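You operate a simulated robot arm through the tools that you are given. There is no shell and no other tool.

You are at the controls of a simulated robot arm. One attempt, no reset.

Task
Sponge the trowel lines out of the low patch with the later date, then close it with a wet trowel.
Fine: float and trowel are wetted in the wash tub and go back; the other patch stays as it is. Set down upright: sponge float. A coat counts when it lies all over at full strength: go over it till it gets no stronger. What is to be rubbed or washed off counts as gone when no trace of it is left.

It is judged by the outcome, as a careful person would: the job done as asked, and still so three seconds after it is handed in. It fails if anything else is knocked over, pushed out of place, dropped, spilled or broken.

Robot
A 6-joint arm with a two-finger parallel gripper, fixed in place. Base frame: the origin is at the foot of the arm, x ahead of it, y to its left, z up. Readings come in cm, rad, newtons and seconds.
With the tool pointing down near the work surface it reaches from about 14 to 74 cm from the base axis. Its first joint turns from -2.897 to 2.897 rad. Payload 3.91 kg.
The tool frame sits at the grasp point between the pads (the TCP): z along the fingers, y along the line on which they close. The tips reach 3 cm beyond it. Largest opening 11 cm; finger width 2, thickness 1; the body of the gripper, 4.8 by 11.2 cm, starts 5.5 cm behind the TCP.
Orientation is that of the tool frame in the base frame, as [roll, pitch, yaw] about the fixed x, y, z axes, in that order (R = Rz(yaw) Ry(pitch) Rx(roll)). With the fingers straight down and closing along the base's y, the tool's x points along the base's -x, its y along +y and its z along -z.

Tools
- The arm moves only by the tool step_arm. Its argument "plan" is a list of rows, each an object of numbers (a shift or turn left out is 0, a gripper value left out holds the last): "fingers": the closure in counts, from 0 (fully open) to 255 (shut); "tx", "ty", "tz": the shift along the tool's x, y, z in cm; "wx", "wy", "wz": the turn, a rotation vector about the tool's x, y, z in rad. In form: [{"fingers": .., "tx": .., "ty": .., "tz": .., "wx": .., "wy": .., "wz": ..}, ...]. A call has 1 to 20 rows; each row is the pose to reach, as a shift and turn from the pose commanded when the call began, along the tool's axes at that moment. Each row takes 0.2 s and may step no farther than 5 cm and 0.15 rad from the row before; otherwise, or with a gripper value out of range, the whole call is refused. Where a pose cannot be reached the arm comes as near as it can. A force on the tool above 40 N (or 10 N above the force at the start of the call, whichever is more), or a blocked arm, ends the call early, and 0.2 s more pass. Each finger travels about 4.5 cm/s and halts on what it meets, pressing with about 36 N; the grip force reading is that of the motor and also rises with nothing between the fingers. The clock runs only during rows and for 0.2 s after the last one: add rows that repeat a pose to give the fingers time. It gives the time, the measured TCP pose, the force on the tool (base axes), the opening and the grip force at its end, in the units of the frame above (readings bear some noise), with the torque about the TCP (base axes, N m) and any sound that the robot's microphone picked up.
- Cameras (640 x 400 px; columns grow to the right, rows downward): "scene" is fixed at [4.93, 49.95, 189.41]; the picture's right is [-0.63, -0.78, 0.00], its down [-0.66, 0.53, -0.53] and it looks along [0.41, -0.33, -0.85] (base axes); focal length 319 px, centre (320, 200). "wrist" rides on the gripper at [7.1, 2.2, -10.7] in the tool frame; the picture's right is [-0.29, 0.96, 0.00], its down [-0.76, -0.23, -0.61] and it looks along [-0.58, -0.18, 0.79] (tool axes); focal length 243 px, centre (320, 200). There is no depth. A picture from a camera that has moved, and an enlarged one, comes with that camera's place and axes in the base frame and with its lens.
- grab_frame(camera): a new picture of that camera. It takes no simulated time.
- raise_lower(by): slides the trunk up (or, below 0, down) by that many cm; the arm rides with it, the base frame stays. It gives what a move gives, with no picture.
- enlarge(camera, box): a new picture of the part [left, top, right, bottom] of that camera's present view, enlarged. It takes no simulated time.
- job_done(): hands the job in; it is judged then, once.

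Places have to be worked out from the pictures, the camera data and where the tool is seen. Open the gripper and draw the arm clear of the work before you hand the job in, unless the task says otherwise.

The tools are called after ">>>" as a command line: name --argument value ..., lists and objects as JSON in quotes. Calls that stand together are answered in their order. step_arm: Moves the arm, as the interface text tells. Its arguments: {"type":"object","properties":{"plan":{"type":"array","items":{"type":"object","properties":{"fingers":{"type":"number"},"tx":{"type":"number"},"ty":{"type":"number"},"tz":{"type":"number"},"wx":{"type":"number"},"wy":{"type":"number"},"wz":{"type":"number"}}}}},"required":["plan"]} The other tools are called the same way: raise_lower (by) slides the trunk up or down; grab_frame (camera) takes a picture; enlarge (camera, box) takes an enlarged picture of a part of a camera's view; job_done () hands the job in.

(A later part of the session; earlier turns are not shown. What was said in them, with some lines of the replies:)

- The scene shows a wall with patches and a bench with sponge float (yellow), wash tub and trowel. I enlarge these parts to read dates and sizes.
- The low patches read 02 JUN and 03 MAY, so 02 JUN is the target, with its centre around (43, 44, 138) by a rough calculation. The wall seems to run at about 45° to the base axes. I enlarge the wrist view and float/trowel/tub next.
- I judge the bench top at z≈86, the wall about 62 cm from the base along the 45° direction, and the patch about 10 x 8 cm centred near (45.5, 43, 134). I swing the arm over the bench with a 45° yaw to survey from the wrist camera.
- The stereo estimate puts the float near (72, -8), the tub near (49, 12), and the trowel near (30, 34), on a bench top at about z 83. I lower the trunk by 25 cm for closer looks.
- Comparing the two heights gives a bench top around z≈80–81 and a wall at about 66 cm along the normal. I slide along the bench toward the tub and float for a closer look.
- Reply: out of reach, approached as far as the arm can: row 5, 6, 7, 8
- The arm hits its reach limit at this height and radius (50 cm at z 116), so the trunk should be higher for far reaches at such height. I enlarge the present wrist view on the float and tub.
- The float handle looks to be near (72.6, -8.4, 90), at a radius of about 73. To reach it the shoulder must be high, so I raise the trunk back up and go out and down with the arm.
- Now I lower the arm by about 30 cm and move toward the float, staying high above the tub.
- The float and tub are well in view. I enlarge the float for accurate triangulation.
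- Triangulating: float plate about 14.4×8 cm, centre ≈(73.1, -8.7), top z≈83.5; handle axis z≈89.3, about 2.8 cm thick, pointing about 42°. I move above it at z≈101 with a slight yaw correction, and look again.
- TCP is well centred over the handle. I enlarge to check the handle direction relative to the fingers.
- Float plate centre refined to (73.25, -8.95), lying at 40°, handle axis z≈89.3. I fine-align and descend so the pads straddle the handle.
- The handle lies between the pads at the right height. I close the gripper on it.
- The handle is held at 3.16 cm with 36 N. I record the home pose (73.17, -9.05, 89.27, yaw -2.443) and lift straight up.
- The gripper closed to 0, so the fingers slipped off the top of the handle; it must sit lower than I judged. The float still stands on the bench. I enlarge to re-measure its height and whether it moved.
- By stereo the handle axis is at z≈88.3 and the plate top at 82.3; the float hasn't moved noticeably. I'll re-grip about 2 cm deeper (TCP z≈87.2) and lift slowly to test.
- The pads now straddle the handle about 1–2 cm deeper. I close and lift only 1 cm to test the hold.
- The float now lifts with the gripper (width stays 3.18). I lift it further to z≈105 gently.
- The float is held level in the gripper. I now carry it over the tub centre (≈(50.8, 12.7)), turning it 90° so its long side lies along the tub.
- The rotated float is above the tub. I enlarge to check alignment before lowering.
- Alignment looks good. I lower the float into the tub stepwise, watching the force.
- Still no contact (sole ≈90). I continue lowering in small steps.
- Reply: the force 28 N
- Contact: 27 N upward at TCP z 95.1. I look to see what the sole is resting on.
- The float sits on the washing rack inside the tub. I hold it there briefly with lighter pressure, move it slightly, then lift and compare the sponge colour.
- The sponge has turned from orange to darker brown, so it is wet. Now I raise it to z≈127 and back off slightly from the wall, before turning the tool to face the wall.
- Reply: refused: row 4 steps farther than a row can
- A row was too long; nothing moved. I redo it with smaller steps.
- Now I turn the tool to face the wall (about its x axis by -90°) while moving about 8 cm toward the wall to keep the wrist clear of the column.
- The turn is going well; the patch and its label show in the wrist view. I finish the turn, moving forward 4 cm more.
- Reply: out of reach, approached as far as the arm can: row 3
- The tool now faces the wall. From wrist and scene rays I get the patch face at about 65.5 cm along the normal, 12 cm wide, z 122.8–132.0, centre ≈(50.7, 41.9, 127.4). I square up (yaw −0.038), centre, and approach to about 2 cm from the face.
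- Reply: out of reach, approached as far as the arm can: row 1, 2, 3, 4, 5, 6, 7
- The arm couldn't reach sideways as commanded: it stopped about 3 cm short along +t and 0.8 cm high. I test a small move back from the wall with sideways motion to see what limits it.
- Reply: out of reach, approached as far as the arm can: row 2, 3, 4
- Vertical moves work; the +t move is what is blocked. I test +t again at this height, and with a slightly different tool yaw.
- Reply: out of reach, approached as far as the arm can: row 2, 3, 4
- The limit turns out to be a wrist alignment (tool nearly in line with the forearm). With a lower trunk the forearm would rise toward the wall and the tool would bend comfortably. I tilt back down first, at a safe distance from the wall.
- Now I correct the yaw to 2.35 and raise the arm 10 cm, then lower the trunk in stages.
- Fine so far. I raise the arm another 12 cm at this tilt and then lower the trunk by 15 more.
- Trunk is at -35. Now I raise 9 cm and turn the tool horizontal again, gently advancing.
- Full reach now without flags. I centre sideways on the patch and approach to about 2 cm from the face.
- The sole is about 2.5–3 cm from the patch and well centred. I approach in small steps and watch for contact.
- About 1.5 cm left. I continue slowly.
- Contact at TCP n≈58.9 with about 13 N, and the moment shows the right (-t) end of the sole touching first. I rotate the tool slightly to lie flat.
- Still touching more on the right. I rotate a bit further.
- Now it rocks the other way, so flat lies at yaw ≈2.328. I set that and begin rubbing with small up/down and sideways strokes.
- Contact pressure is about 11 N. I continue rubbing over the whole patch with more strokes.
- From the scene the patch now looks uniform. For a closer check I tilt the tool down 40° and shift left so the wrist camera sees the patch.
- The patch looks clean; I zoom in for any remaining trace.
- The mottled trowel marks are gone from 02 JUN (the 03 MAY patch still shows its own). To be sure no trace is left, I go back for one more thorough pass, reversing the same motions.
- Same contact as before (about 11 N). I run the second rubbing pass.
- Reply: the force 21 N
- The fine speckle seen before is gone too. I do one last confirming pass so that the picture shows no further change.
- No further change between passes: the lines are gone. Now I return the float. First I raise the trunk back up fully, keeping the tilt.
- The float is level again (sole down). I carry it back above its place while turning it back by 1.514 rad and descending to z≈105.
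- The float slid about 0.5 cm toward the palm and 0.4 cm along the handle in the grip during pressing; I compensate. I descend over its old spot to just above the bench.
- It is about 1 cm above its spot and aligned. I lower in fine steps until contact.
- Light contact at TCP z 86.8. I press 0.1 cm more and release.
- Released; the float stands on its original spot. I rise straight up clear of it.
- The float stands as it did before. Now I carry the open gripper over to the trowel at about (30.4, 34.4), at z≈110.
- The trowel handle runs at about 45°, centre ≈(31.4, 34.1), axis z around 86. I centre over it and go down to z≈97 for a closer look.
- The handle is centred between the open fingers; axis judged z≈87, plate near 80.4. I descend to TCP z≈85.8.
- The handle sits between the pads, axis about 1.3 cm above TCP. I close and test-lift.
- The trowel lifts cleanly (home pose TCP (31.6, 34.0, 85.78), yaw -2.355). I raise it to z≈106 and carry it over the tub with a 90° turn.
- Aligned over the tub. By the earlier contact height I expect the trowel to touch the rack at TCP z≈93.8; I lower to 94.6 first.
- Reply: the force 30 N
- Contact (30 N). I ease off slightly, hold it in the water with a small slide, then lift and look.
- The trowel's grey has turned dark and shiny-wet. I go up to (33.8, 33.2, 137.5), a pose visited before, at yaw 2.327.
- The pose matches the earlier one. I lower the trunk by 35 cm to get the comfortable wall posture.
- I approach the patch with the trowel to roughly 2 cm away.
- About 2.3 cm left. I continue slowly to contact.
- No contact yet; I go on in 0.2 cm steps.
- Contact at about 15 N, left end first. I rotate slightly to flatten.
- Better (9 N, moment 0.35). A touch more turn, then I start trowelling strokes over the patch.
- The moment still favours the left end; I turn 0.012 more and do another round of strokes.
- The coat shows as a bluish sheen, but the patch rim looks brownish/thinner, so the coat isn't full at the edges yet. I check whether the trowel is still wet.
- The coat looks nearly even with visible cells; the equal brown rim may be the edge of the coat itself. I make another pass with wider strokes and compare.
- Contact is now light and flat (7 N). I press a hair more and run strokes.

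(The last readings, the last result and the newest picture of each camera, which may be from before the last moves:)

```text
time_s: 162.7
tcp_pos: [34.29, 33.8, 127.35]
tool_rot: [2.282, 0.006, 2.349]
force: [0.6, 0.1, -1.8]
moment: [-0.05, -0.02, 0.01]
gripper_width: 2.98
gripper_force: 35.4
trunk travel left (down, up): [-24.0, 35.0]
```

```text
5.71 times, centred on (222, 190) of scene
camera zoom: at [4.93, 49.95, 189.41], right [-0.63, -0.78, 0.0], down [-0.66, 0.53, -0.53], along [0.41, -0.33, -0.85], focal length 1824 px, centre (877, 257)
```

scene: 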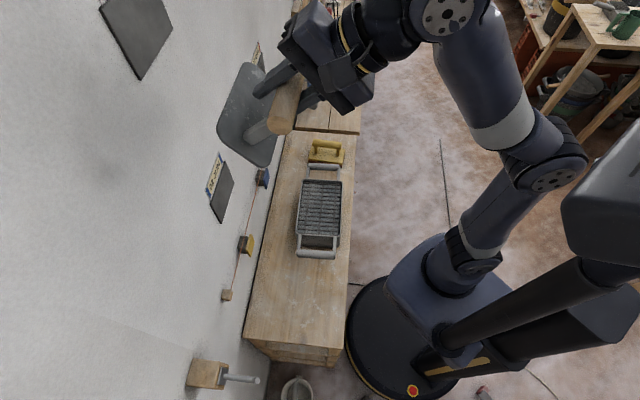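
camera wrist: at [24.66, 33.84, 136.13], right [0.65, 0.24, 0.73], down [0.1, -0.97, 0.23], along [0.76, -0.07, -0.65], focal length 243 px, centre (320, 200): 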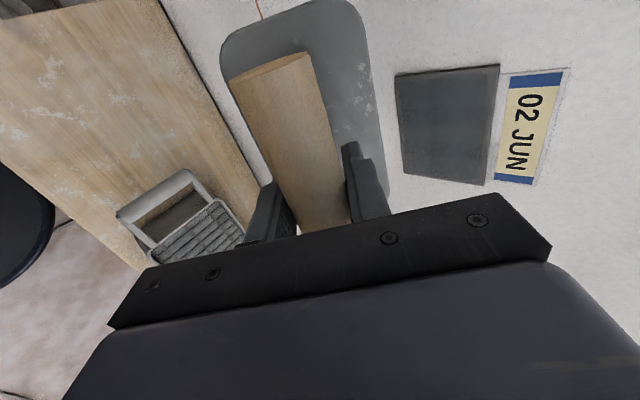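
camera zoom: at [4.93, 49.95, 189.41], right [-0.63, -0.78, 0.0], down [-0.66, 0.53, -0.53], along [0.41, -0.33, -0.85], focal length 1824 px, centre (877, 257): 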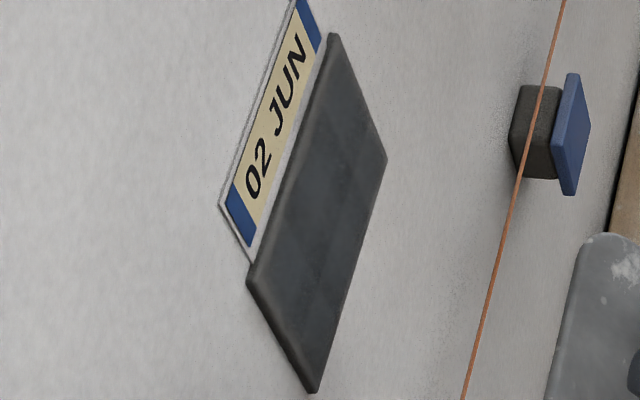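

There is hardly any change, but the trowel looks dry again (its pale specks are back), so I can't tell whether the coat is full. I re-wet it: raise the trunk and return over the tub by the same route.

>>> raise_lower --by 35

>>> step_arm --plan '[{"wx": 0.122, "ty": -2.7, "tz": 2.34}, {"wx": 0.245, "ty": -5.4, "tz": 4.68}, {"wx": 0.367, "ty": -8.1, "tz": 7.02}, {"wx": 0.49, "ty": -10.8, "tz": 9.36}, {"wx": 0.612, "ty": -13.5, "tz": 11.7}, {"wx": 0.735, "ty": -16.2, "tz": 14.04}, {"wx": 0.857, "ty": -18.9, "tz": 16.4}, {"wx": 0.857, "ty": -18.9, "tz": 16.4}]'

>>> step_arm --plan '[{"tx": -3.3, "ty": -0.4, "tz": 3, "wz": -0.005}, {"tx": -6.6, "ty": -0.8, "tz": 6, "wz": -0.01}, {"tx": -9.9, "ty": -1.2, "tz": 9, "wz": -0.015}, {"tx": -13.2, "ty": -1.6, "tz": 12, "wz": -0.02}, {"tx": -16.5, "ty": -2.0, "tz": 15, "wz": -0.025}, {"tx": -19.8, "ty": -2.3, "tz": 18, "wz": -0.03}, {"tx": -23.1, "ty": -2.6, "tz": 21, "wz": -0.035}, {"tx": -26.6, "ty": -2.9, "tz": 24, "wz": -0.039}, {"tx": -26.6, "ty": -2.9, "tz": 28, "wz": -0.039}, {"tx": -26.6, "ty": -2.9, "tz": 32.1, "wz": -0.039}, {"tx": -26.6, "ty": -2.9, "tz": 32.1, "wz": -0.039}]'

>>> enlarge --camera "scene" --box '[270, 140, 370, 260]'

>>> grab_frame --camera "wrist"

```text
time_s: 166.1
tcp_pos: [34.2, 33.69, 162.4]
tool_rot: [2.281, 0.004, 2.349]
force: [0.1, 0.2, -2.2]
moment: [-0.02, 0.03, -0.04]
gripper_width: 2.96
gripper_force: 35.7
trunk travel left (down, up): [-59.0, 0.0]
```

```text
time_s: 167.9
tcp_pos: [34.4, 33.86, 137.25]
tool_rot: [3.14, 0.003, 2.349]
force: [-0.3, -0.4, -2.5]
moment: [-0.03, 0.0, 0.0]
gripper_width: 2.98
gripper_force: 35.8
trunk travel left (down, up): [-59.0, 0.0]
```

```text
time_s: 170.3
tcp_pos: [51.07, 12.62, 105.66]
tool_rot: [3.138, 0.004, 2.387]
force: [0.3, -0.2, -1.3]
moment: [0.03, -0.04, -0.01]
gripper_width: 2.98
gripper_force: 36.1
trunk travel left (down, up): [-59.0, 0.0]
```

```text
3.33 times, centred on (320, 200) of scene
camera zoom: at [4.93, 49.95, 189.41], right [-0.63, -0.78, 0.0], down [-0.66, 0.53, -0.53], along [0.41, -0.33, -0.85], focal length 1064 px, centre (320, 200)
```

zoom: 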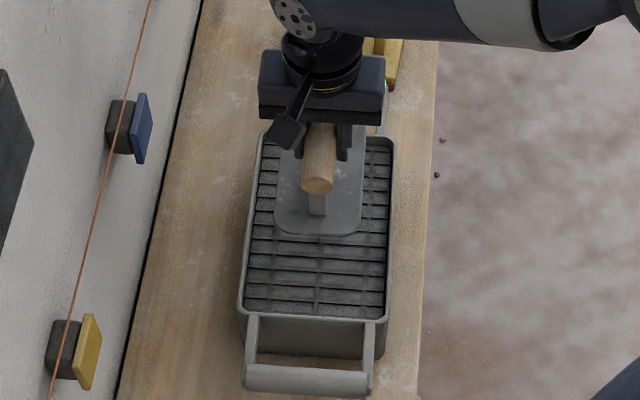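

```text
taken
camera wrist: at [47.48, 19.05, 116.46], right [0.87, 0.5, 0.0], down [0.39, -0.69, 0.61], along [0.31, -0.53, -0.79], focal length 243 px, centre (320, 200)
```

wrist: 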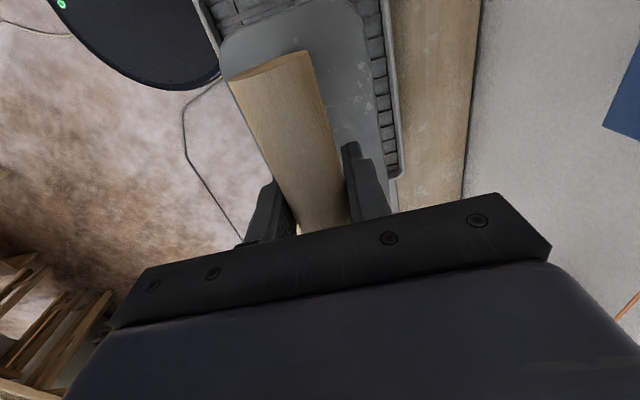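

The trowel is intermediate – only partly wet now. I dip it again gently.

>>> step_arm --plan '[{"tz": 2.5}, {"tz": 5}, {"tz": 7.5}, {"tz": 9.5}, {"tz": 10.6}, {"tz": 11.0}, {"tz": 11.3}, {"tz": 11.3}]'

>>> step_arm --plan '[{"tz": 0.1}, {"tz": 0.2}, {"tz": 0.2}]'

```text
time_s: 172.1
tcp_pos: [51.29, 12.77, 94.42]
tool_rot: [3.133, 0.006, 2.387]
force: [-1.4, -0.3, 21.0]
moment: [-0.71, -0.13, -0.02]
gripper_width: 2.96
gripper_force: 35.7
trunk travel left (down, up): [-59.0, 0.0]
```

```text
time_s: 172.9
tcp_pos: [51.22, 12.99, 94.27]
tool_rot: [3.135, 0.004, 2.387]
force: [5.1, 3.8, 28.8]
moment: [-0.27, 0.28, -0.08]
gripper_width: 2.99
gripper_force: 36.4
trunk travel left (down, up): [-59.0, 0.0]
```

Firmly on the rack. I ease, slide slightly, then lift out and check.

>>> step_arm --plan '[{"tz": -0.2}, {"tz": -0.25, "tx": 0.5}, {"tz": -0.25, "tx": 0}, {"tz": -0.25, "tx": -0.5}, {"tz": -0.25, "tx": 0}, {"tz": -0.25}, {"tz": -1}, {"tz": -3}, {"tz": -5.5}, {"tz": -8}, {"tz": -10}, {"tz": -11.3}, {"tz": -11.3}]'

>>> enlarge --camera "scene" --box '[270, 140, 370, 260]'

>>> enlarge --camera "wrist" --box '[200, 0, 420, 180]'

```text
time_s: 175.7
tcp_pos: [51.27, 12.8, 105.23]
tool_rot: [3.141, 0.004, 2.388]
force: [0.4, 0.1, -1.8]
moment: [-0.01, 0.04, 0.03]
gripper_width: 3.0
gripper_force: 35.8
trunk travel left (down, up): [-59.0, 0.0]
```

```text
3.33 times, centred on (320, 200) of scene
camera zoom: at [4.93, 49.95, 189.41], right [-0.63, -0.78, 0.0], down [-0.66, 0.53, -0.53], along [0.41, -0.33, -0.85], focal length 1064 px, centre (320, 200)
```

zoom: 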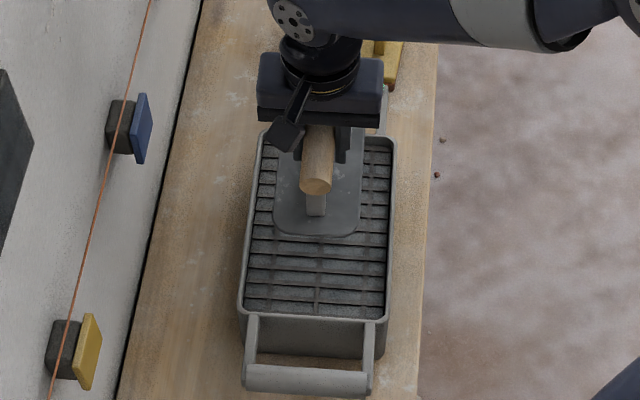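

```text
2.22 times, centred on (310, 90) of wrist
camera zoom: at [47.56, 19.18, 116.1], right [0.87, 0.5, 0.0], down [0.39, -0.69, 0.61], along [0.31, -0.53, -0.79], focal length 539 px, centre (342, 444)
```

zoom: 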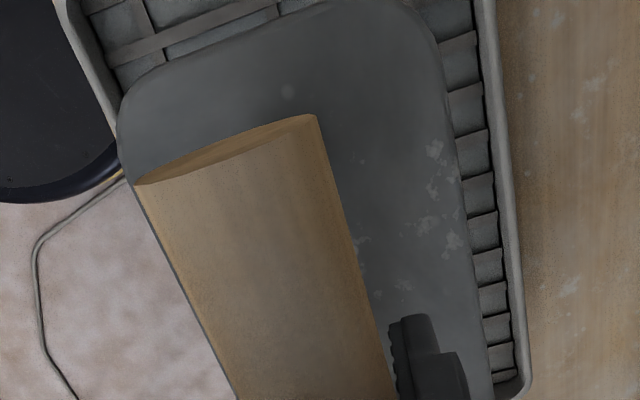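

Wet again. I return to the wall by the same route.

>>> step_arm --plan '[{"tz": -3}, {"tz": -7}, {"tz": -10, "tx": 3.3, "ty": 0.4, "wz": 0.01}, {"tz": -13, "tx": 6.6, "ty": 0.8, "wz": 0.02}, {"tz": -16, "tx": 9.9, "ty": 1.3, "wz": 0.03}, {"tz": -19, "tx": 13.2, "ty": 1.8, "wz": 0.039}, {"tz": -22, "tx": 16.5, "ty": 2.3, "wz": 0.039}, {"tz": -25, "tx": 19.8, "ty": 2.8, "wz": 0.039}, {"tz": -28, "tx": 23.1, "ty": 3.2, "wz": 0.039}, {"tz": -31, "tx": 26.7, "ty": 3.6, "wz": 0.039}, {"tz": -32.2, "tx": 26.7, "ty": 3.6, "wz": 0.039}, {"tz": -32.2, "tx": 26.7, "ty": 3.6, "wz": 0.039}]'

>>> step_arm --plan '[{"wx": -0.122, "tz": -3.57}, {"wx": -0.245, "tz": -7.1}, {"wx": -0.367, "tz": -10.7}, {"wx": -0.49, "tz": -14.3}, {"wx": -0.612, "tz": -17.8}, {"wx": -0.735, "tz": -21.4}, {"wx": -0.857, "tz": -24.9}, {"wx": -0.857, "tz": -24.9}]'

>>> raise_lower --by -35

>>> step_arm --plan '[{"wx": -0.142, "tx": -1.2}, {"wx": -0.284, "tx": -2.4}, {"wx": -0.427, "tx": -3.6}, {"wx": -0.569, "tx": -4.8}, {"wx": -0.711, "tx": -6}, {"wx": -0.711, "tx": -6}]'

```text
time_s: 178.3
tcp_pos: [33.73, 33.64, 137.43]
tool_rot: [3.138, 0.003, 2.347]
force: [0.0, 0.3, -2.1]
moment: [0.02, -0.01, 0.03]
gripper_width: 2.96
gripper_force: 36.2
trunk travel left (down, up): [-59.0, 0.0]
```

```text
time_s: 180.1
tcp_pos: [33.88, 33.79, 162.3]
tool_rot: [2.28, 0.002, 2.349]
force: [0.9, 0.6, -0.8]
moment: [-0.03, 0.01, 0.01]
gripper_width: 2.96
gripper_force: 36.7
trunk travel left (down, up): [-59.0, 0.0]
```

```text
time_s: 183.6
tcp_pos: [33.84, 33.69, 127.15]
tool_rot: [2.281, 0.006, 2.351]
force: [-0.6, -0.3, -1.9]
moment: [-0.01, -0.02, 0.0]
gripper_width: 2.97
gripper_force: 36.0
trunk travel left (down, up): [-24.0, 35.0]
```

```text
time_s: 185.0
tcp_pos: [38.02, 29.51, 127.28]
tool_rot: [1.571, 0.004, 2.348]
force: [0.0, 0.4, -2.0]
moment: [-0.02, 0.02, 0.0]
gripper_width: 2.98
gripper_force: 35.4
trunk travel left (down, up): [-24.0, 35.0]
```

Now I approach the patch again with the re-wetted trowel.

>>> step_arm --plan '[{"tz": 3, "tx": -0.2, "ty": 0.2}, {"tz": 6, "tx": -0.45, "ty": 0.2}, {"tz": 8.5, "tx": -0.45, "ty": 0.2}, {"tz": 10.2, "tx": -0.45, "ty": 0.2}, {"tz": 11.2, "tx": -0.45, "ty": 0.2}, {"tz": 11.6, "tx": -0.45, "ty": 0.2}, {"tz": 11.6, "tx": -0.45, "ty": 0.2}]'

>>> step_arm --plan '[{"tz": 0.15}, {"tz": 0.3}, {"tz": 0.4}, {"tz": 0.4}]'

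```text
time_s: 186.6
tcp_pos: [46.63, 37.42, 127.45]
tool_rot: [1.574, 0.003, 2.35]
force: [0.7, 0.3, -2.4]
moment: [-0.06, 0.03, -0.01]
gripper_width: 2.96
gripper_force: 35.7
trunk travel left (down, up): [-24.0, 35.0]
```

```text
time_s: 187.6
tcp_pos: [46.91, 37.63, 127.55]
tool_rot: [1.571, 0.003, 2.348]
force: [0.9, -0.2, -0.8]
moment: [0.01, -0.02, 0.0]
gripper_width: 2.99
gripper_force: 36.0
trunk travel left (down, up): [-24.0, 35.0]
```

>>> step_arm --plan '[{"tz": 0.1}, {"tz": 0.2}, {"tz": 0.2}]'

>>> step_arm --plan '[{"tz": 0.1}, {"tz": 0.1}]'

```text
time_s: 188.4
tcp_pos: [46.96, 37.62, 127.5]
tool_rot: [1.57, 0.003, 2.349]
force: [-0.2, 0.6, -2.4]
moment: [-0.02, 0.02, -0.01]
gripper_width: 2.96
gripper_force: 36.1
trunk travel left (down, up): [-24.0, 35.0]
```

```text
time_s: 189.0
tcp_pos: [47.06, 37.84, 127.53]
tool_rot: [1.57, 0.004, 2.349]
force: [-0.2, -0.1, -2.1]
moment: [-0.01, 0.0, 0.01]
gripper_width: 2.96
gripper_force: 36.1
trunk travel left (down, up): [-24.0, 35.0]
```

Not quite touching yet; I continue in 0.1 cm steps.

>>> step_arm --plan '[{"tz": 0.1}, {"tz": 0.1}]'

>>> step_arm --plan '[{"tz": 0.1}, {"tz": 0.1}]'

```text
time_s: 189.6
tcp_pos: [47.18, 37.78, 127.52]
tool_rot: [1.571, 0.003, 2.35]
force: [-4.2, -3.7, -3.4]
moment: [-0.06, -0.15, 0.33]
gripper_width: 2.97
gripper_force: 35.9
trunk travel left (down, up): [-24.0, 35.0]
```

```text
time_s: 190.2
tcp_pos: [47.22, 37.85, 127.58]
tool_rot: [1.57, 0.002, 2.349]
force: [-7.8, -6.8, -4.2]
moment: [-0.21, 0.03, 0.59]
gripper_width: 2.96
gripper_force: 36.5
trunk travel left (down, up): [-24.0, 35.0]
```

Contact at 10 N. With a small +0.006 turn I run the strokes over the whole patch.

>>> step_arm --plan '[{"wy": 0.006, "tz": 0.04}, {"wy": 0.006, "tz": 0.04, "ty": 0.5, "tx": 0.5}, {"wy": 0.006, "tz": 0.04, "ty": 1.2, "tx": 1.0}, {"wy": 0.006, "tz": 0.04, "ty": 1.2, "tx": 0}, {"wy": 0.006, "tz": 0.04, "ty": 1.2, "tx": -1.0}, {"wy": 0.006, "tz": 0.04, "ty": 0.5, "tx": -1.0}, {"wy": 0.006, "tz": 0.04, "ty": 0, "tx": -1.0}, {"wy": 0.006, "tz": 0.04, "ty": -0.6, "tx": -1.0}, {"wy": 0.006, "tz": 0.04, "ty": -1.3, "tx": -1.0}, {"wy": 0.006, "tz": 0.04, "ty": -1.3, "tx": 0}, {"wy": 0.006, "tz": 0.04, "ty": -1.3, "tx": 1.0}, {"wy": 0.006, "tz": 0.04, "ty": -0.6, "tx": 1.0}, {"wy": 0.006, "tz": 0.04, "ty": 0, "tx": 1.0}, {"wy": 0.006, "tz": 0.04, "ty": 0.6, "tx": 1.0}, {"wy": 0.006, "tz": 0.04, "ty": 1.2, "tx": 0.5}, {"wy": 0.006, "tz": 0.04, "ty": 0.6, "tx": 0}, {"wy": 0.006, "tz": 0.04, "ty": 0, "tx": 0}, {"wy": 0.006, "tz": 0.04, "ty": -0.6, "tx": 0}, {"wy": 0.006, "tz": 0.04, "ty": -1.2, "tx": 0}, {"wy": 0.006, "tz": 0.04, "ty": 0, "tx": 0}]'

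>>> step_arm --plan '[{"tz": -1}, {"tz": -3}, {"tz": -6}, {"tz": -9}, {"tz": -12}, {"tz": -12}]'

>>> step_arm --plan '[{"wx": 0.142, "tx": 1}, {"wx": 0.284, "tx": 2}, {"wx": 0.427, "tx": 3}, {"wx": 0.569, "tx": 4.5}, {"wx": 0.711, "tx": 6}, {"wx": 0.711, "tx": 6}]'

>>> enlarge --camera "wrist" --box '[390, 50, 510, 190]'

>>> enlarge --camera "scene" --box '[205, 155, 240, 225]'

```text
time_s: 194.4
tcp_pos: [47.25, 37.77, 127.38]
tool_rot: [1.571, 0.004, 2.354]
force: [-12.7, -10.7, -9.3]
moment: [-0.17, -0.11, 0.34]
gripper_width: 2.96
gripper_force: 36.2
trunk travel left (down, up): [-24.0, 35.0]
```

```text
time_s: 195.8
tcp_pos: [38.72, 29.43, 127.54]
tool_rot: [1.57, 0.003, 2.355]
force: [-0.5, -0.1, -1.9]
moment: [-0.03, 0.01, 0.03]
gripper_width: 2.97
gripper_force: 35.5
trunk travel left (down, up): [-24.0, 35.0]
```

```text
time_s: 197.2
tcp_pos: [34.56, 33.56, 127.29]
tool_rot: [2.281, 0.003, 2.355]
force: [0.2, -0.1, -1.8]
moment: [-0.04, 0.0, -0.02]
gripper_width: 2.97
gripper_force: 36.2
trunk travel left (down, up): [-24.0, 35.0]
```

```text
2.86 times, centred on (450, 120) of wrist
camera zoom: at [24.93, 34.01, 136.14], right [0.65, 0.24, 0.73], down [0.1, -0.97, 0.23], along [0.76, -0.07, -0.65], focal length 693 px, centre (-51, 429)
```

zoom: 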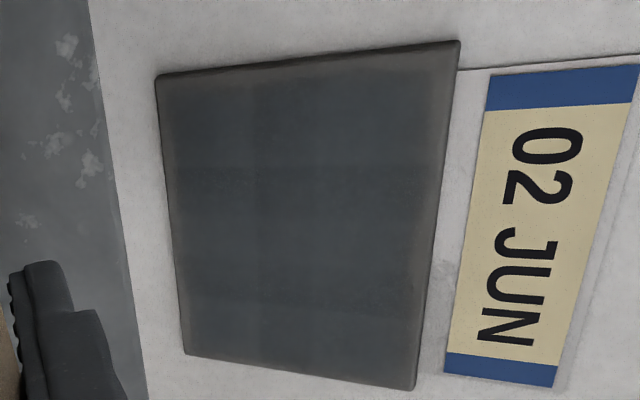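

```text
5.71 times, centred on (222, 190) of scene
camera zoom: at [4.93, 49.95, 189.41], right [-0.63, -0.78, 0.0], down [-0.66, 0.53, -0.53], along [0.41, -0.33, -0.85], focal length 1824 px, centre (877, 257)
```

zoom: 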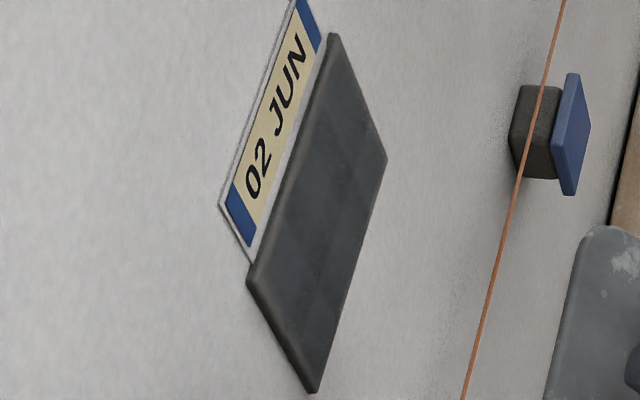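

No change after re-wetting, so the coat is at full strength all over; the rim tint is the same on all four sides. Now I take the trowel back: raise the trunk, tilt down.

>>> raise_lower --by 35

>>> step_arm --plan '[{"wx": 0.122, "ty": -2.7, "tz": 2.34}, {"wx": 0.245, "ty": -5.4, "tz": 4.68}, {"wx": 0.367, "ty": -8.1, "tz": 7.02}, {"wx": 0.49, "ty": -10.8, "tz": 9.36}, {"wx": 0.612, "ty": -13.5, "tz": 11.7}, {"wx": 0.735, "ty": -16.2, "tz": 14.04}, {"wx": 0.857, "ty": -18.9, "tz": 16.4}, {"wx": 0.857, "ty": -18.9, "tz": 16.4}]'

>>> step_arm --plan '[{"tz": 2.5, "wz": -0.143}, {"tz": 5, "wz": -0.286}, {"tz": 7.5, "wz": -0.429}, {"tz": 10, "wz": -0.572}, {"tz": 12.5, "wz": -0.715}, {"tz": 15, "wz": -0.858}, {"tz": 17.5, "wz": -1.001}, {"tz": 20, "wz": -1.144}, {"tz": 22.5, "wz": -1.287}, {"tz": 25, "wz": -1.43}, {"tz": 27.5, "wz": -1.573}, {"tz": 30, "wz": -1.573}, {"tz": 30, "wz": -1.573}]'

>>> grab_frame --camera "wrist"

>>> grab_frame --camera "scene"

```text
time_s: 200.6
tcp_pos: [34.62, 33.68, 162.35]
tool_rot: [2.282, 0.003, 2.356]
force: [-0.3, -0.5, -2.4]
moment: [0.0, 0.01, -0.02]
gripper_width: 3.0
gripper_force: 36.1
trunk travel left (down, up): [-59.0, 0.0]
```

```text
time_s: 202.4
tcp_pos: [34.73, 33.5, 137.49]
tool_rot: [3.14, 0.003, 2.355]
force: [-0.4, 0.4, -1.6]
moment: [-0.01, -0.06, 0.01]
gripper_width: 2.98
gripper_force: 35.5
trunk travel left (down, up): [-59.0, 0.0]
```

```text
time_s: 205.2
tcp_pos: [34.75, 33.62, 107.48]
tool_rot: [-3.136, 0.004, -2.354]
force: [-1.0, 0.8, -1.6]
moment: [-0.01, -0.04, 0.0]
gripper_width: 2.98
gripper_force: 36.0
trunk travel left (down, up): [-59.0, 0.0]
```

```text
taken
camera wrist: at [28.37, 30.13, 118.23], right [-0.47, 0.88, 0.0], down [0.7, 0.38, 0.61], along [0.54, 0.29, -0.79], focal length 243 px, centre (320, 200)
```

wrist: 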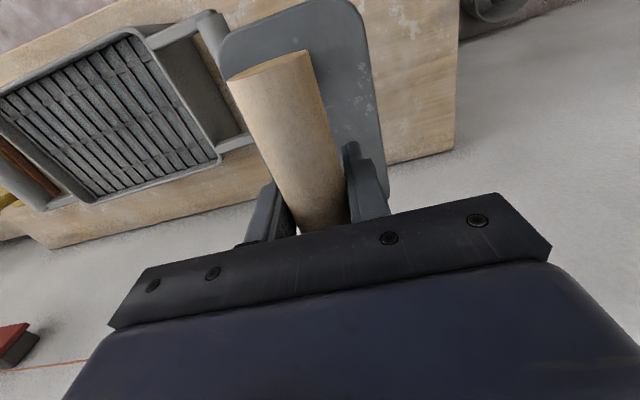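

```text
taken
```

scene: 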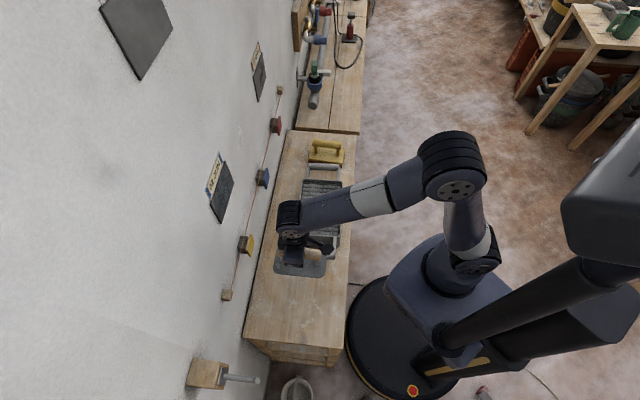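

The grip shifted only about 0.2 cm. I shift to the trowel's home spot and descend to just above the bench.

>>> step_arm --plan '[{"tx": 0.9, "ty": 1.25}, {"tx": 1.8, "ty": 2.5}, {"tx": 1.8, "ty": 2.5, "tz": 3.5}, {"tx": 1.8, "ty": 2.5, "tz": 7}, {"tx": 1.8, "ty": 2.5, "tz": 10.5}, {"tx": 1.8, "ty": 2.5, "tz": 14}, {"tx": 1.8, "ty": 2.5, "tz": 17}, {"tx": 1.8, "ty": 2.5, "tz": 19.3}, {"tx": 1.8, "ty": 2.5, "tz": 20.3}, {"tx": 1.8, "ty": 2.5, "tz": 20.3}]'

>>> enlarge --camera "scene" --box '[275, 260, 345, 320]'

```text
time_s: 207.4
tcp_pos: [32.0, 34.15, 87.05]
tool_rot: [-3.138, 0.003, -2.358]
force: [-0.1, 0.1, -1.4]
moment: [0.01, -0.02, 0.01]
gripper_width: 2.99
gripper_force: 36.1
trunk travel left (down, up): [-59.0, 0.0]
```

```text
6.67 times, centred on (310, 290) of scene
camera zoom: at [4.93, 49.95, 189.41], right [-0.63, -0.78, 0.0], down [-0.66, 0.53, -0.53], along [0.41, -0.33, -0.85], focal length 2128 px, centre (387, -400)
```

zoom: 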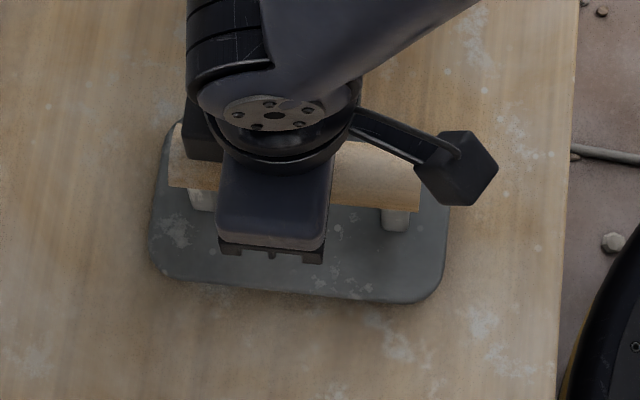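

It hovers about 1.3 cm up and ~0.25 cm too near the wall; I correct that and lower to contact.

>>> step_arm --plan '[{"tx": 0.25, "tz": 0.3}, {"tx": 0.25, "tz": 0.6}, {"tx": 0.25, "tz": 0.9}, {"tx": 0.25, "tz": 1.05}, {"tx": 0.25, "tz": 1.05}]'

>>> step_arm --plan '[{"tz": 0.1}, {"tz": 0.2}, {"tz": 0.2}]'

```text
time_s: 208.6
tcp_pos: [31.74, 33.99, 86.04]
tool_rot: [-3.137, 0.003, -2.358]
force: [0.3, -0.7, -2.3]
moment: [-0.02, 0.01, 0.03]
gripper_width: 2.98
gripper_force: 36.6
trunk travel left (down, up): [-59.0, 0.0]
```

```text
time_s: 209.4
tcp_pos: [31.6, 33.88, 85.81]
tool_rot: [-3.137, 0.005, -2.354]
force: [-0.5, 0.0, -1.5]
moment: [0.0, -0.02, -0.04]
gripper_width: 2.98
gripper_force: 36.4
trunk travel left (down, up): [-59.0, 0.0]
```

>>> step_arm --plan '[{"tz": 0.1}, {"tz": 0.15}, {"tz": 0.15}]'

>>> step_arm --plan '[{"tz": 0.1}, {"tz": 0.15}, {"tz": 0.15}]'

```text
time_s: 210.2
tcp_pos: [31.61, 34.08, 85.67]
tool_rot: [-3.139, 0.003, -2.357]
force: [0.0, 0.3, -1.5]
moment: [0.02, -0.01, -0.01]
gripper_width: 2.96
gripper_force: 35.9
trunk travel left (down, up): [-59.0, 0.0]
```

```text
time_s: 211.0
tcp_pos: [31.68, 34.03, 85.48]
tool_rot: [-3.139, 0.003, -2.355]
force: [0.9, 0.1, -0.2]
moment: [0.07, -0.04, 0.03]
gripper_width: 2.96
gripper_force: 35.8
trunk travel left (down, up): [-59.0, 0.0]
```

Force is just beginning to change (−0.2 vs −1.8), so it is touching at z≈85.5. I press 0.1 cm more to confirm and then release.

>>> step_arm --plan '[{"tz": 0.1}, {"tz": 0.1}]'

>>> step_arm --plan '[{"fingers": 200}, {"fingers": 150}, {"fingers": 100}, {"fingers": 70}, {"fingers": 70}]'

>>> grab_frame --camera "wrist"

```text
time_s: 211.6
tcp_pos: [31.75, 34.04, 85.44]
tool_rot: [-3.138, 0.004, -2.355]
force: [3.3, -1.9, 12.0]
moment: [-0.41, 0.86, 0.12]
gripper_width: 2.99
gripper_force: 36.4
trunk travel left (down, up): [-59.0, 0.0]
```

```text
time_s: 212.8
tcp_pos: [31.65, 34.01, 85.33]
tool_rot: [-3.138, 0.004, -2.357]
force: [-0.6, -0.7, 0.0]
moment: [0.02, 0.01, -0.01]
gripper_width: 8.01
gripper_force: 0.0
trunk travel left (down, up): [-59.0, 0.0]
```

```text
taken
camera wrist: at [25.21, 30.49, 96.24], right [-0.47, 0.88, 0.0], down [0.7, 0.37, 0.61], along [0.54, 0.29, -0.79], focal length 243 px, centre (320, 200)
```

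wrist: 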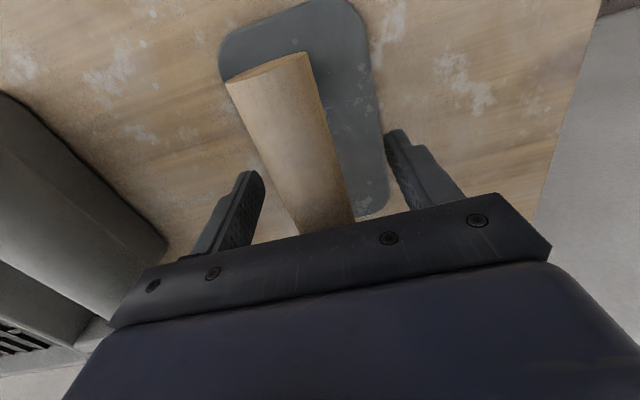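

The trowel is down and released. I rise straight up and draw the arm clear, then check everything.

>>> step_arm --plan '[{"tz": -1.5}, {"tz": -4.5}, {"tz": -8}, {"tz": -12}, {"tz": -16}, {"tz": -20}, {"tz": -24}, {"tz": -28}, {"tz": -32}, {"tz": -36}, {"tz": -40}, {"tz": -40}]'

>>> step_arm --plan '[{"tz": -2, "tx": 3, "ty": -3}, {"tz": -4, "tx": 5, "ty": -6}, {"tz": -6, "tx": 7, "ty": -9}, {"tz": -8, "tx": 8, "ty": -12}, {"tz": -10, "tx": 9, "ty": -15}, {"tz": -12, "tx": 10, "ty": -18}, {"tz": -12, "tx": 10, "ty": -18}]'

>>> grab_frame --camera "scene"

>>> enlarge --camera "scene" --box '[240, 120, 380, 340]'

>>> enlarge --camera "scene" --box '[270, 230, 360, 320]'

>>> enlarge --camera "scene" --box '[280, 130, 360, 200]'

```text
time_s: 215.4
tcp_pos: [31.58, 33.99, 125.65]
tool_rot: [-3.138, 0.003, -2.356]
force: [0.1, -0.4, -0.1]
moment: [0.01, -0.01, 0.03]
gripper_width: 7.97
gripper_force: 0.0
trunk travel left (down, up): [-59.0, 0.0]
```

```text
time_s: 217.0
tcp_pos: [37.27, 14.15, 137.64]
tool_rot: [-3.138, 0.004, -2.354]
force: [-0.1, -0.8, 0.3]
moment: [0.02, -0.04, 0.0]
gripper_width: 7.98
gripper_force: 0.0
trunk travel left (down, up): [-59.0, 0.0]
```

```text
taken
```

scene: 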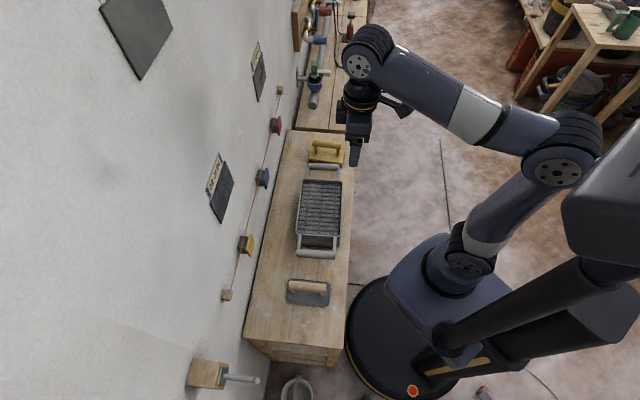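

```text
1.82 times, centred on (310, 230) of scene
camera zoom: at [4.93, 49.95, 189.41], right [-0.63, -0.78, 0.0], down [-0.66, 0.53, -0.53], along [0.41, -0.33, -0.85], focal length 580 px, centre (338, 146)
```

zoom: 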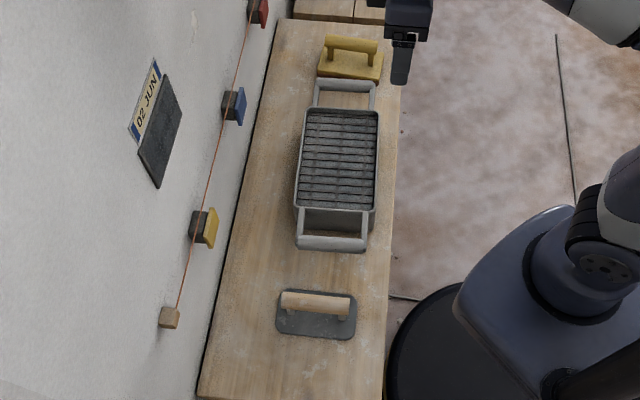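

```text
4.44 times, centred on (315, 275) of scene
camera zoom: at [4.93, 49.95, 189.41], right [-0.63, -0.78, 0.0], down [-0.66, 0.53, -0.53], along [0.41, -0.33, -0.85], focal length 1418 px, centre (342, -133)
```

zoom: 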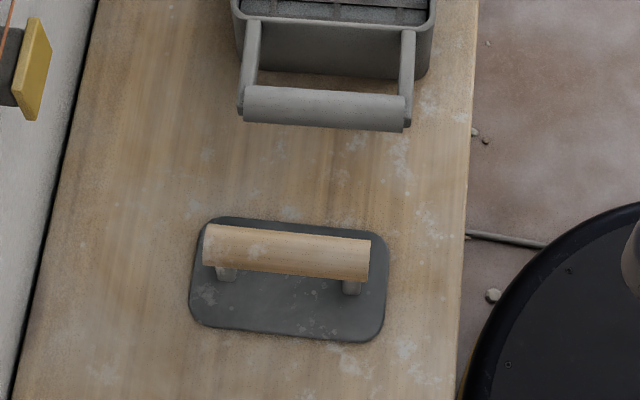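

```text
5.71 times, centred on (320, 165) of scene
camera zoom: at [4.93, 49.95, 189.41], right [-0.63, -0.78, 0.0], down [-0.66, 0.53, -0.53], along [0.41, -0.33, -0.85], focal length 1824 px, centre (320, 400)
```

zoom: 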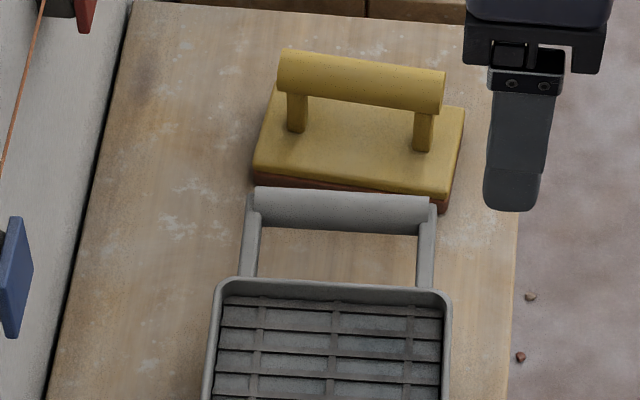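

Float, tub and trowel all stand where they were, nothing disturbed. For a last look at the coat's rim I bring the empty gripper's camera to face the patch.

>>> step_arm --plan '[{"tx": -1, "ty": 2.5, "tz": -2.1, "wy": -0.1}, {"tx": -2.2, "ty": 5, "tz": -4.2, "wy": -0.24}, {"tx": -3.4, "ty": 7.5, "tz": -6.3, "wy": -0.38}, {"tx": -4.5, "ty": 10, "tz": -8.4, "wy": -0.52}, {"tx": -5.6, "ty": 12.4, "tz": -10.4, "wy": -0.66}, {"tx": -5.6, "ty": 12.4, "tz": -10.4, "wy": -0.7}, {"tx": -5.6, "ty": 12.4, "tz": -10.4, "wy": -0.7}]'

>>> grab_frame --camera "wrist"

```text
time_s: 218.6
tcp_pos: [32.22, 26.91, 147.83]
tool_rot: [-3.138, 0.703, -2.351]
force: [0.3, 0.4, 0.8]
moment: [0.03, 0.03, -0.02]
gripper_width: 7.99
gripper_force: 0.0
trunk travel left (down, up): [-59.0, 0.0]
```

```text
taken
camera wrist: at [22.07, 19.64, 151.43], right [-0.52, 0.83, 0.19], down [0.29, -0.03, 0.96], along [0.8, 0.55, -0.23], focal length 243 px, centre (320, 200)
```

wrist: 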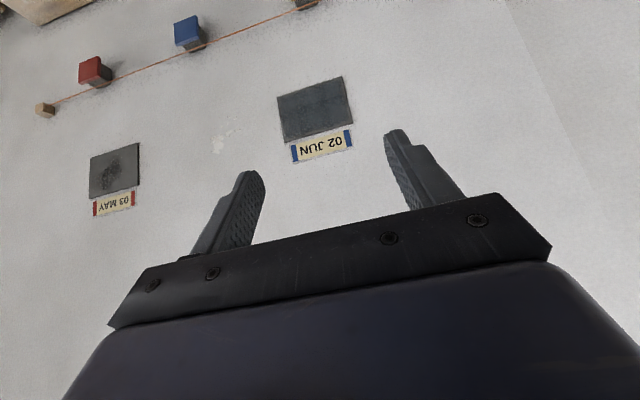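

>>> enlarge --camera "wrist" --box '[270, 70, 365, 165]'

>>> enlarge --camera "wrist" --box '[70, 130, 150, 220]'

```text
4.21 times, centred on (318, 118) of wrist
camera zoom: at [22.07, 19.64, 151.43], right [-0.52, 0.83, 0.19], down [0.29, -0.03, 0.96], along [0.8, 0.55, -0.23], focal length 1022 px, centre (330, 547)
```

zoom: 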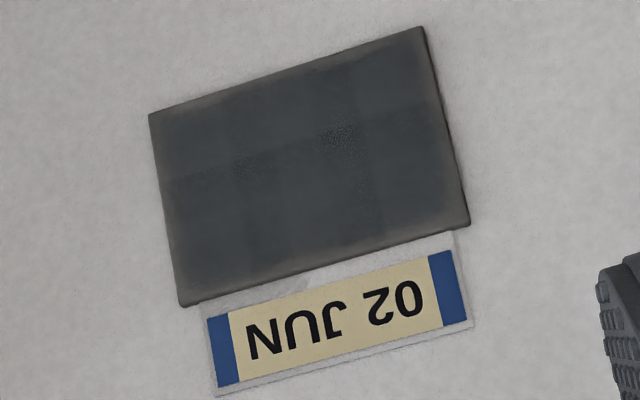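

```text
4.44 times, centred on (110, 175) of wrist
camera zoom: at [22.07, 19.64, 151.43], right [-0.52, 0.83, 0.19], down [0.29, -0.03, 0.96], along [0.8, 0.55, -0.23], focal length 1078 px, centre (1253, 311)
```

zoom: 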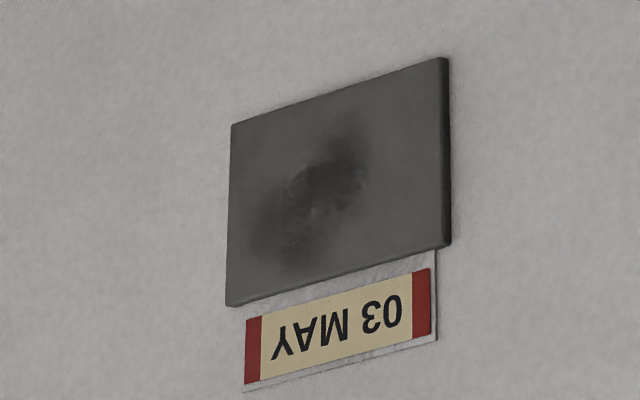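

The coat is even right across with an equal rim on all sides, and 03 MAY keeps its marks. I draw the arm back, gripper open, away from wall and bench.

>>> step_arm --plan '[{"wy": 0.14, "ty": -2.5, "fingers": 0}, {"wy": 0.28, "ty": -5}, {"wy": 0.42, "ty": -7.5}, {"wy": 0.56, "ty": -10}, {"wy": 0.7, "ty": -12.4}, {"wy": 0.7, "ty": -16}, {"wy": 0.7, "ty": -19}, {"wy": 0.7, "ty": -19}]'

>>> grab_frame --camera "scene"

```text
time_s: 220.4
tcp_pos: [44.09, 13.38, 141.74]
tool_rot: [-3.136, 0.004, -2.354]
force: [0.6, 0.1, 0.2]
moment: [0.03, -0.02, -0.02]
gripper_width: 10.98
gripper_force: 0.1
out of reach, approached as far as the arm can: row 4, 5, 6, 7, 8
trunk travel left (down, up): [-59.0, 0.0]
```

```text
taken
```

scene: 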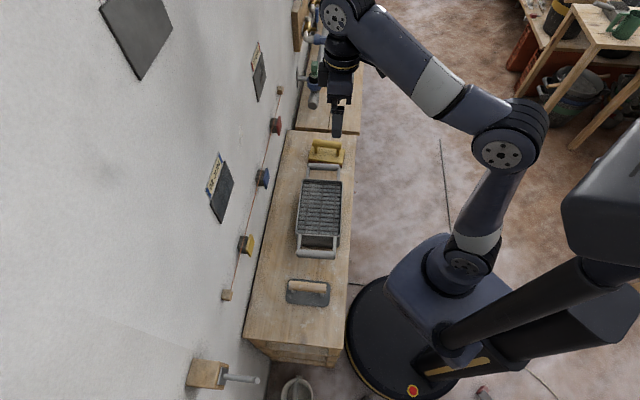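

The arm is well above everything; I pull it back toward the robot, off the bench.

>>> step_arm --plan '[{"tx": 3.5, "tz": 0.5}, {"tx": 7, "tz": 1}, {"tx": 10.5, "tz": 1}, {"tx": 14, "tz": 1}, {"tx": 16.5, "tz": 1}, {"tx": 16.5, "tz": 1}]'

>>> grab_frame --camera "scene"

>>> enlarge --camera "scene" --box '[160, 100, 380, 340]'

```text
time_s: 221.8
tcp_pos: [32.6, 1.73, 141.02]
tool_rot: [-3.136, 0.003, -2.355]
force: [0.0, -0.1, -1.2]
moment: [-0.03, 0.0, 0.0]
gripper_width: 11.01
gripper_force: 0.1
trunk travel left (down, up): [-59.0, 0.0]
```

```text
taken
```

scene: 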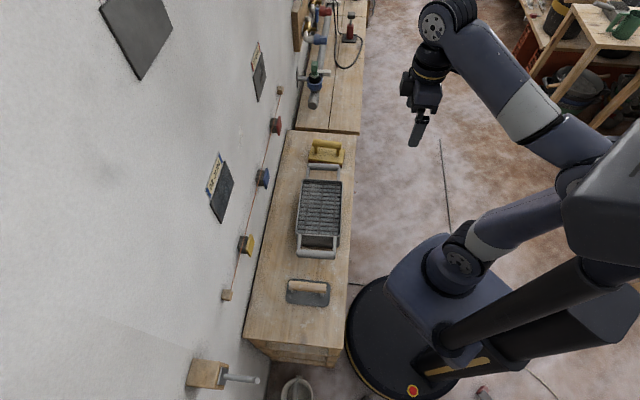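

```text
1.67 times, centred on (270, 220) of scene
camera zoom: at [4.93, 49.95, 189.41], right [-0.63, -0.78, 0.0], down [-0.66, 0.53, -0.53], along [0.41, -0.33, -0.85], focal length 532 px, centre (403, 167)
```

zoom: 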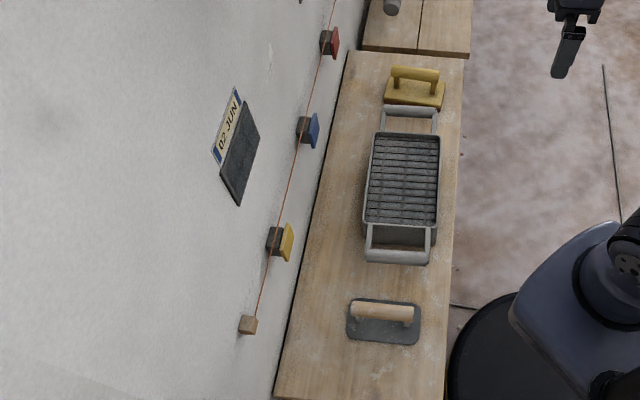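

The 02 JUN patch is sponged clean and closed with the wet trowel. The float (upright) and the trowel are back in their places, the tub and the other patches are as they were, and the arm is clear with the gripper open. I hand the job in.

>>> job_done

```text
The job is handed in.
```

I sponged the trowel lines out of the low 02 JUN patch and closed it with a wet trowel. The job is handed in.

- **Patch:** The second sponge pass took the last fine speckle. A third showed no further change.
- **Coat:** I wetted the trowel twice. After the second wetting the coat got no stronger. It looks even across the face. A narrow rim, the same on all four sides, has a slightly different tint. I took that as how the coat's edge shows, since the trowel passed well over both ends.
- **Float and trowel:** The sponge float stands upright where it was. The trowel is back within a few millimetres of where it was.
- **One slip:** My first grip on the float handle slipped off as I lifted. The float stayed standing, and I gripped it lower the second time.
- **Everything else:** The 03 MAY patch still has its own marks. The tub, string line and labels look undisturbed, and I saw nothing spilled. The gripper is open and the arm is drawn back off the bench.
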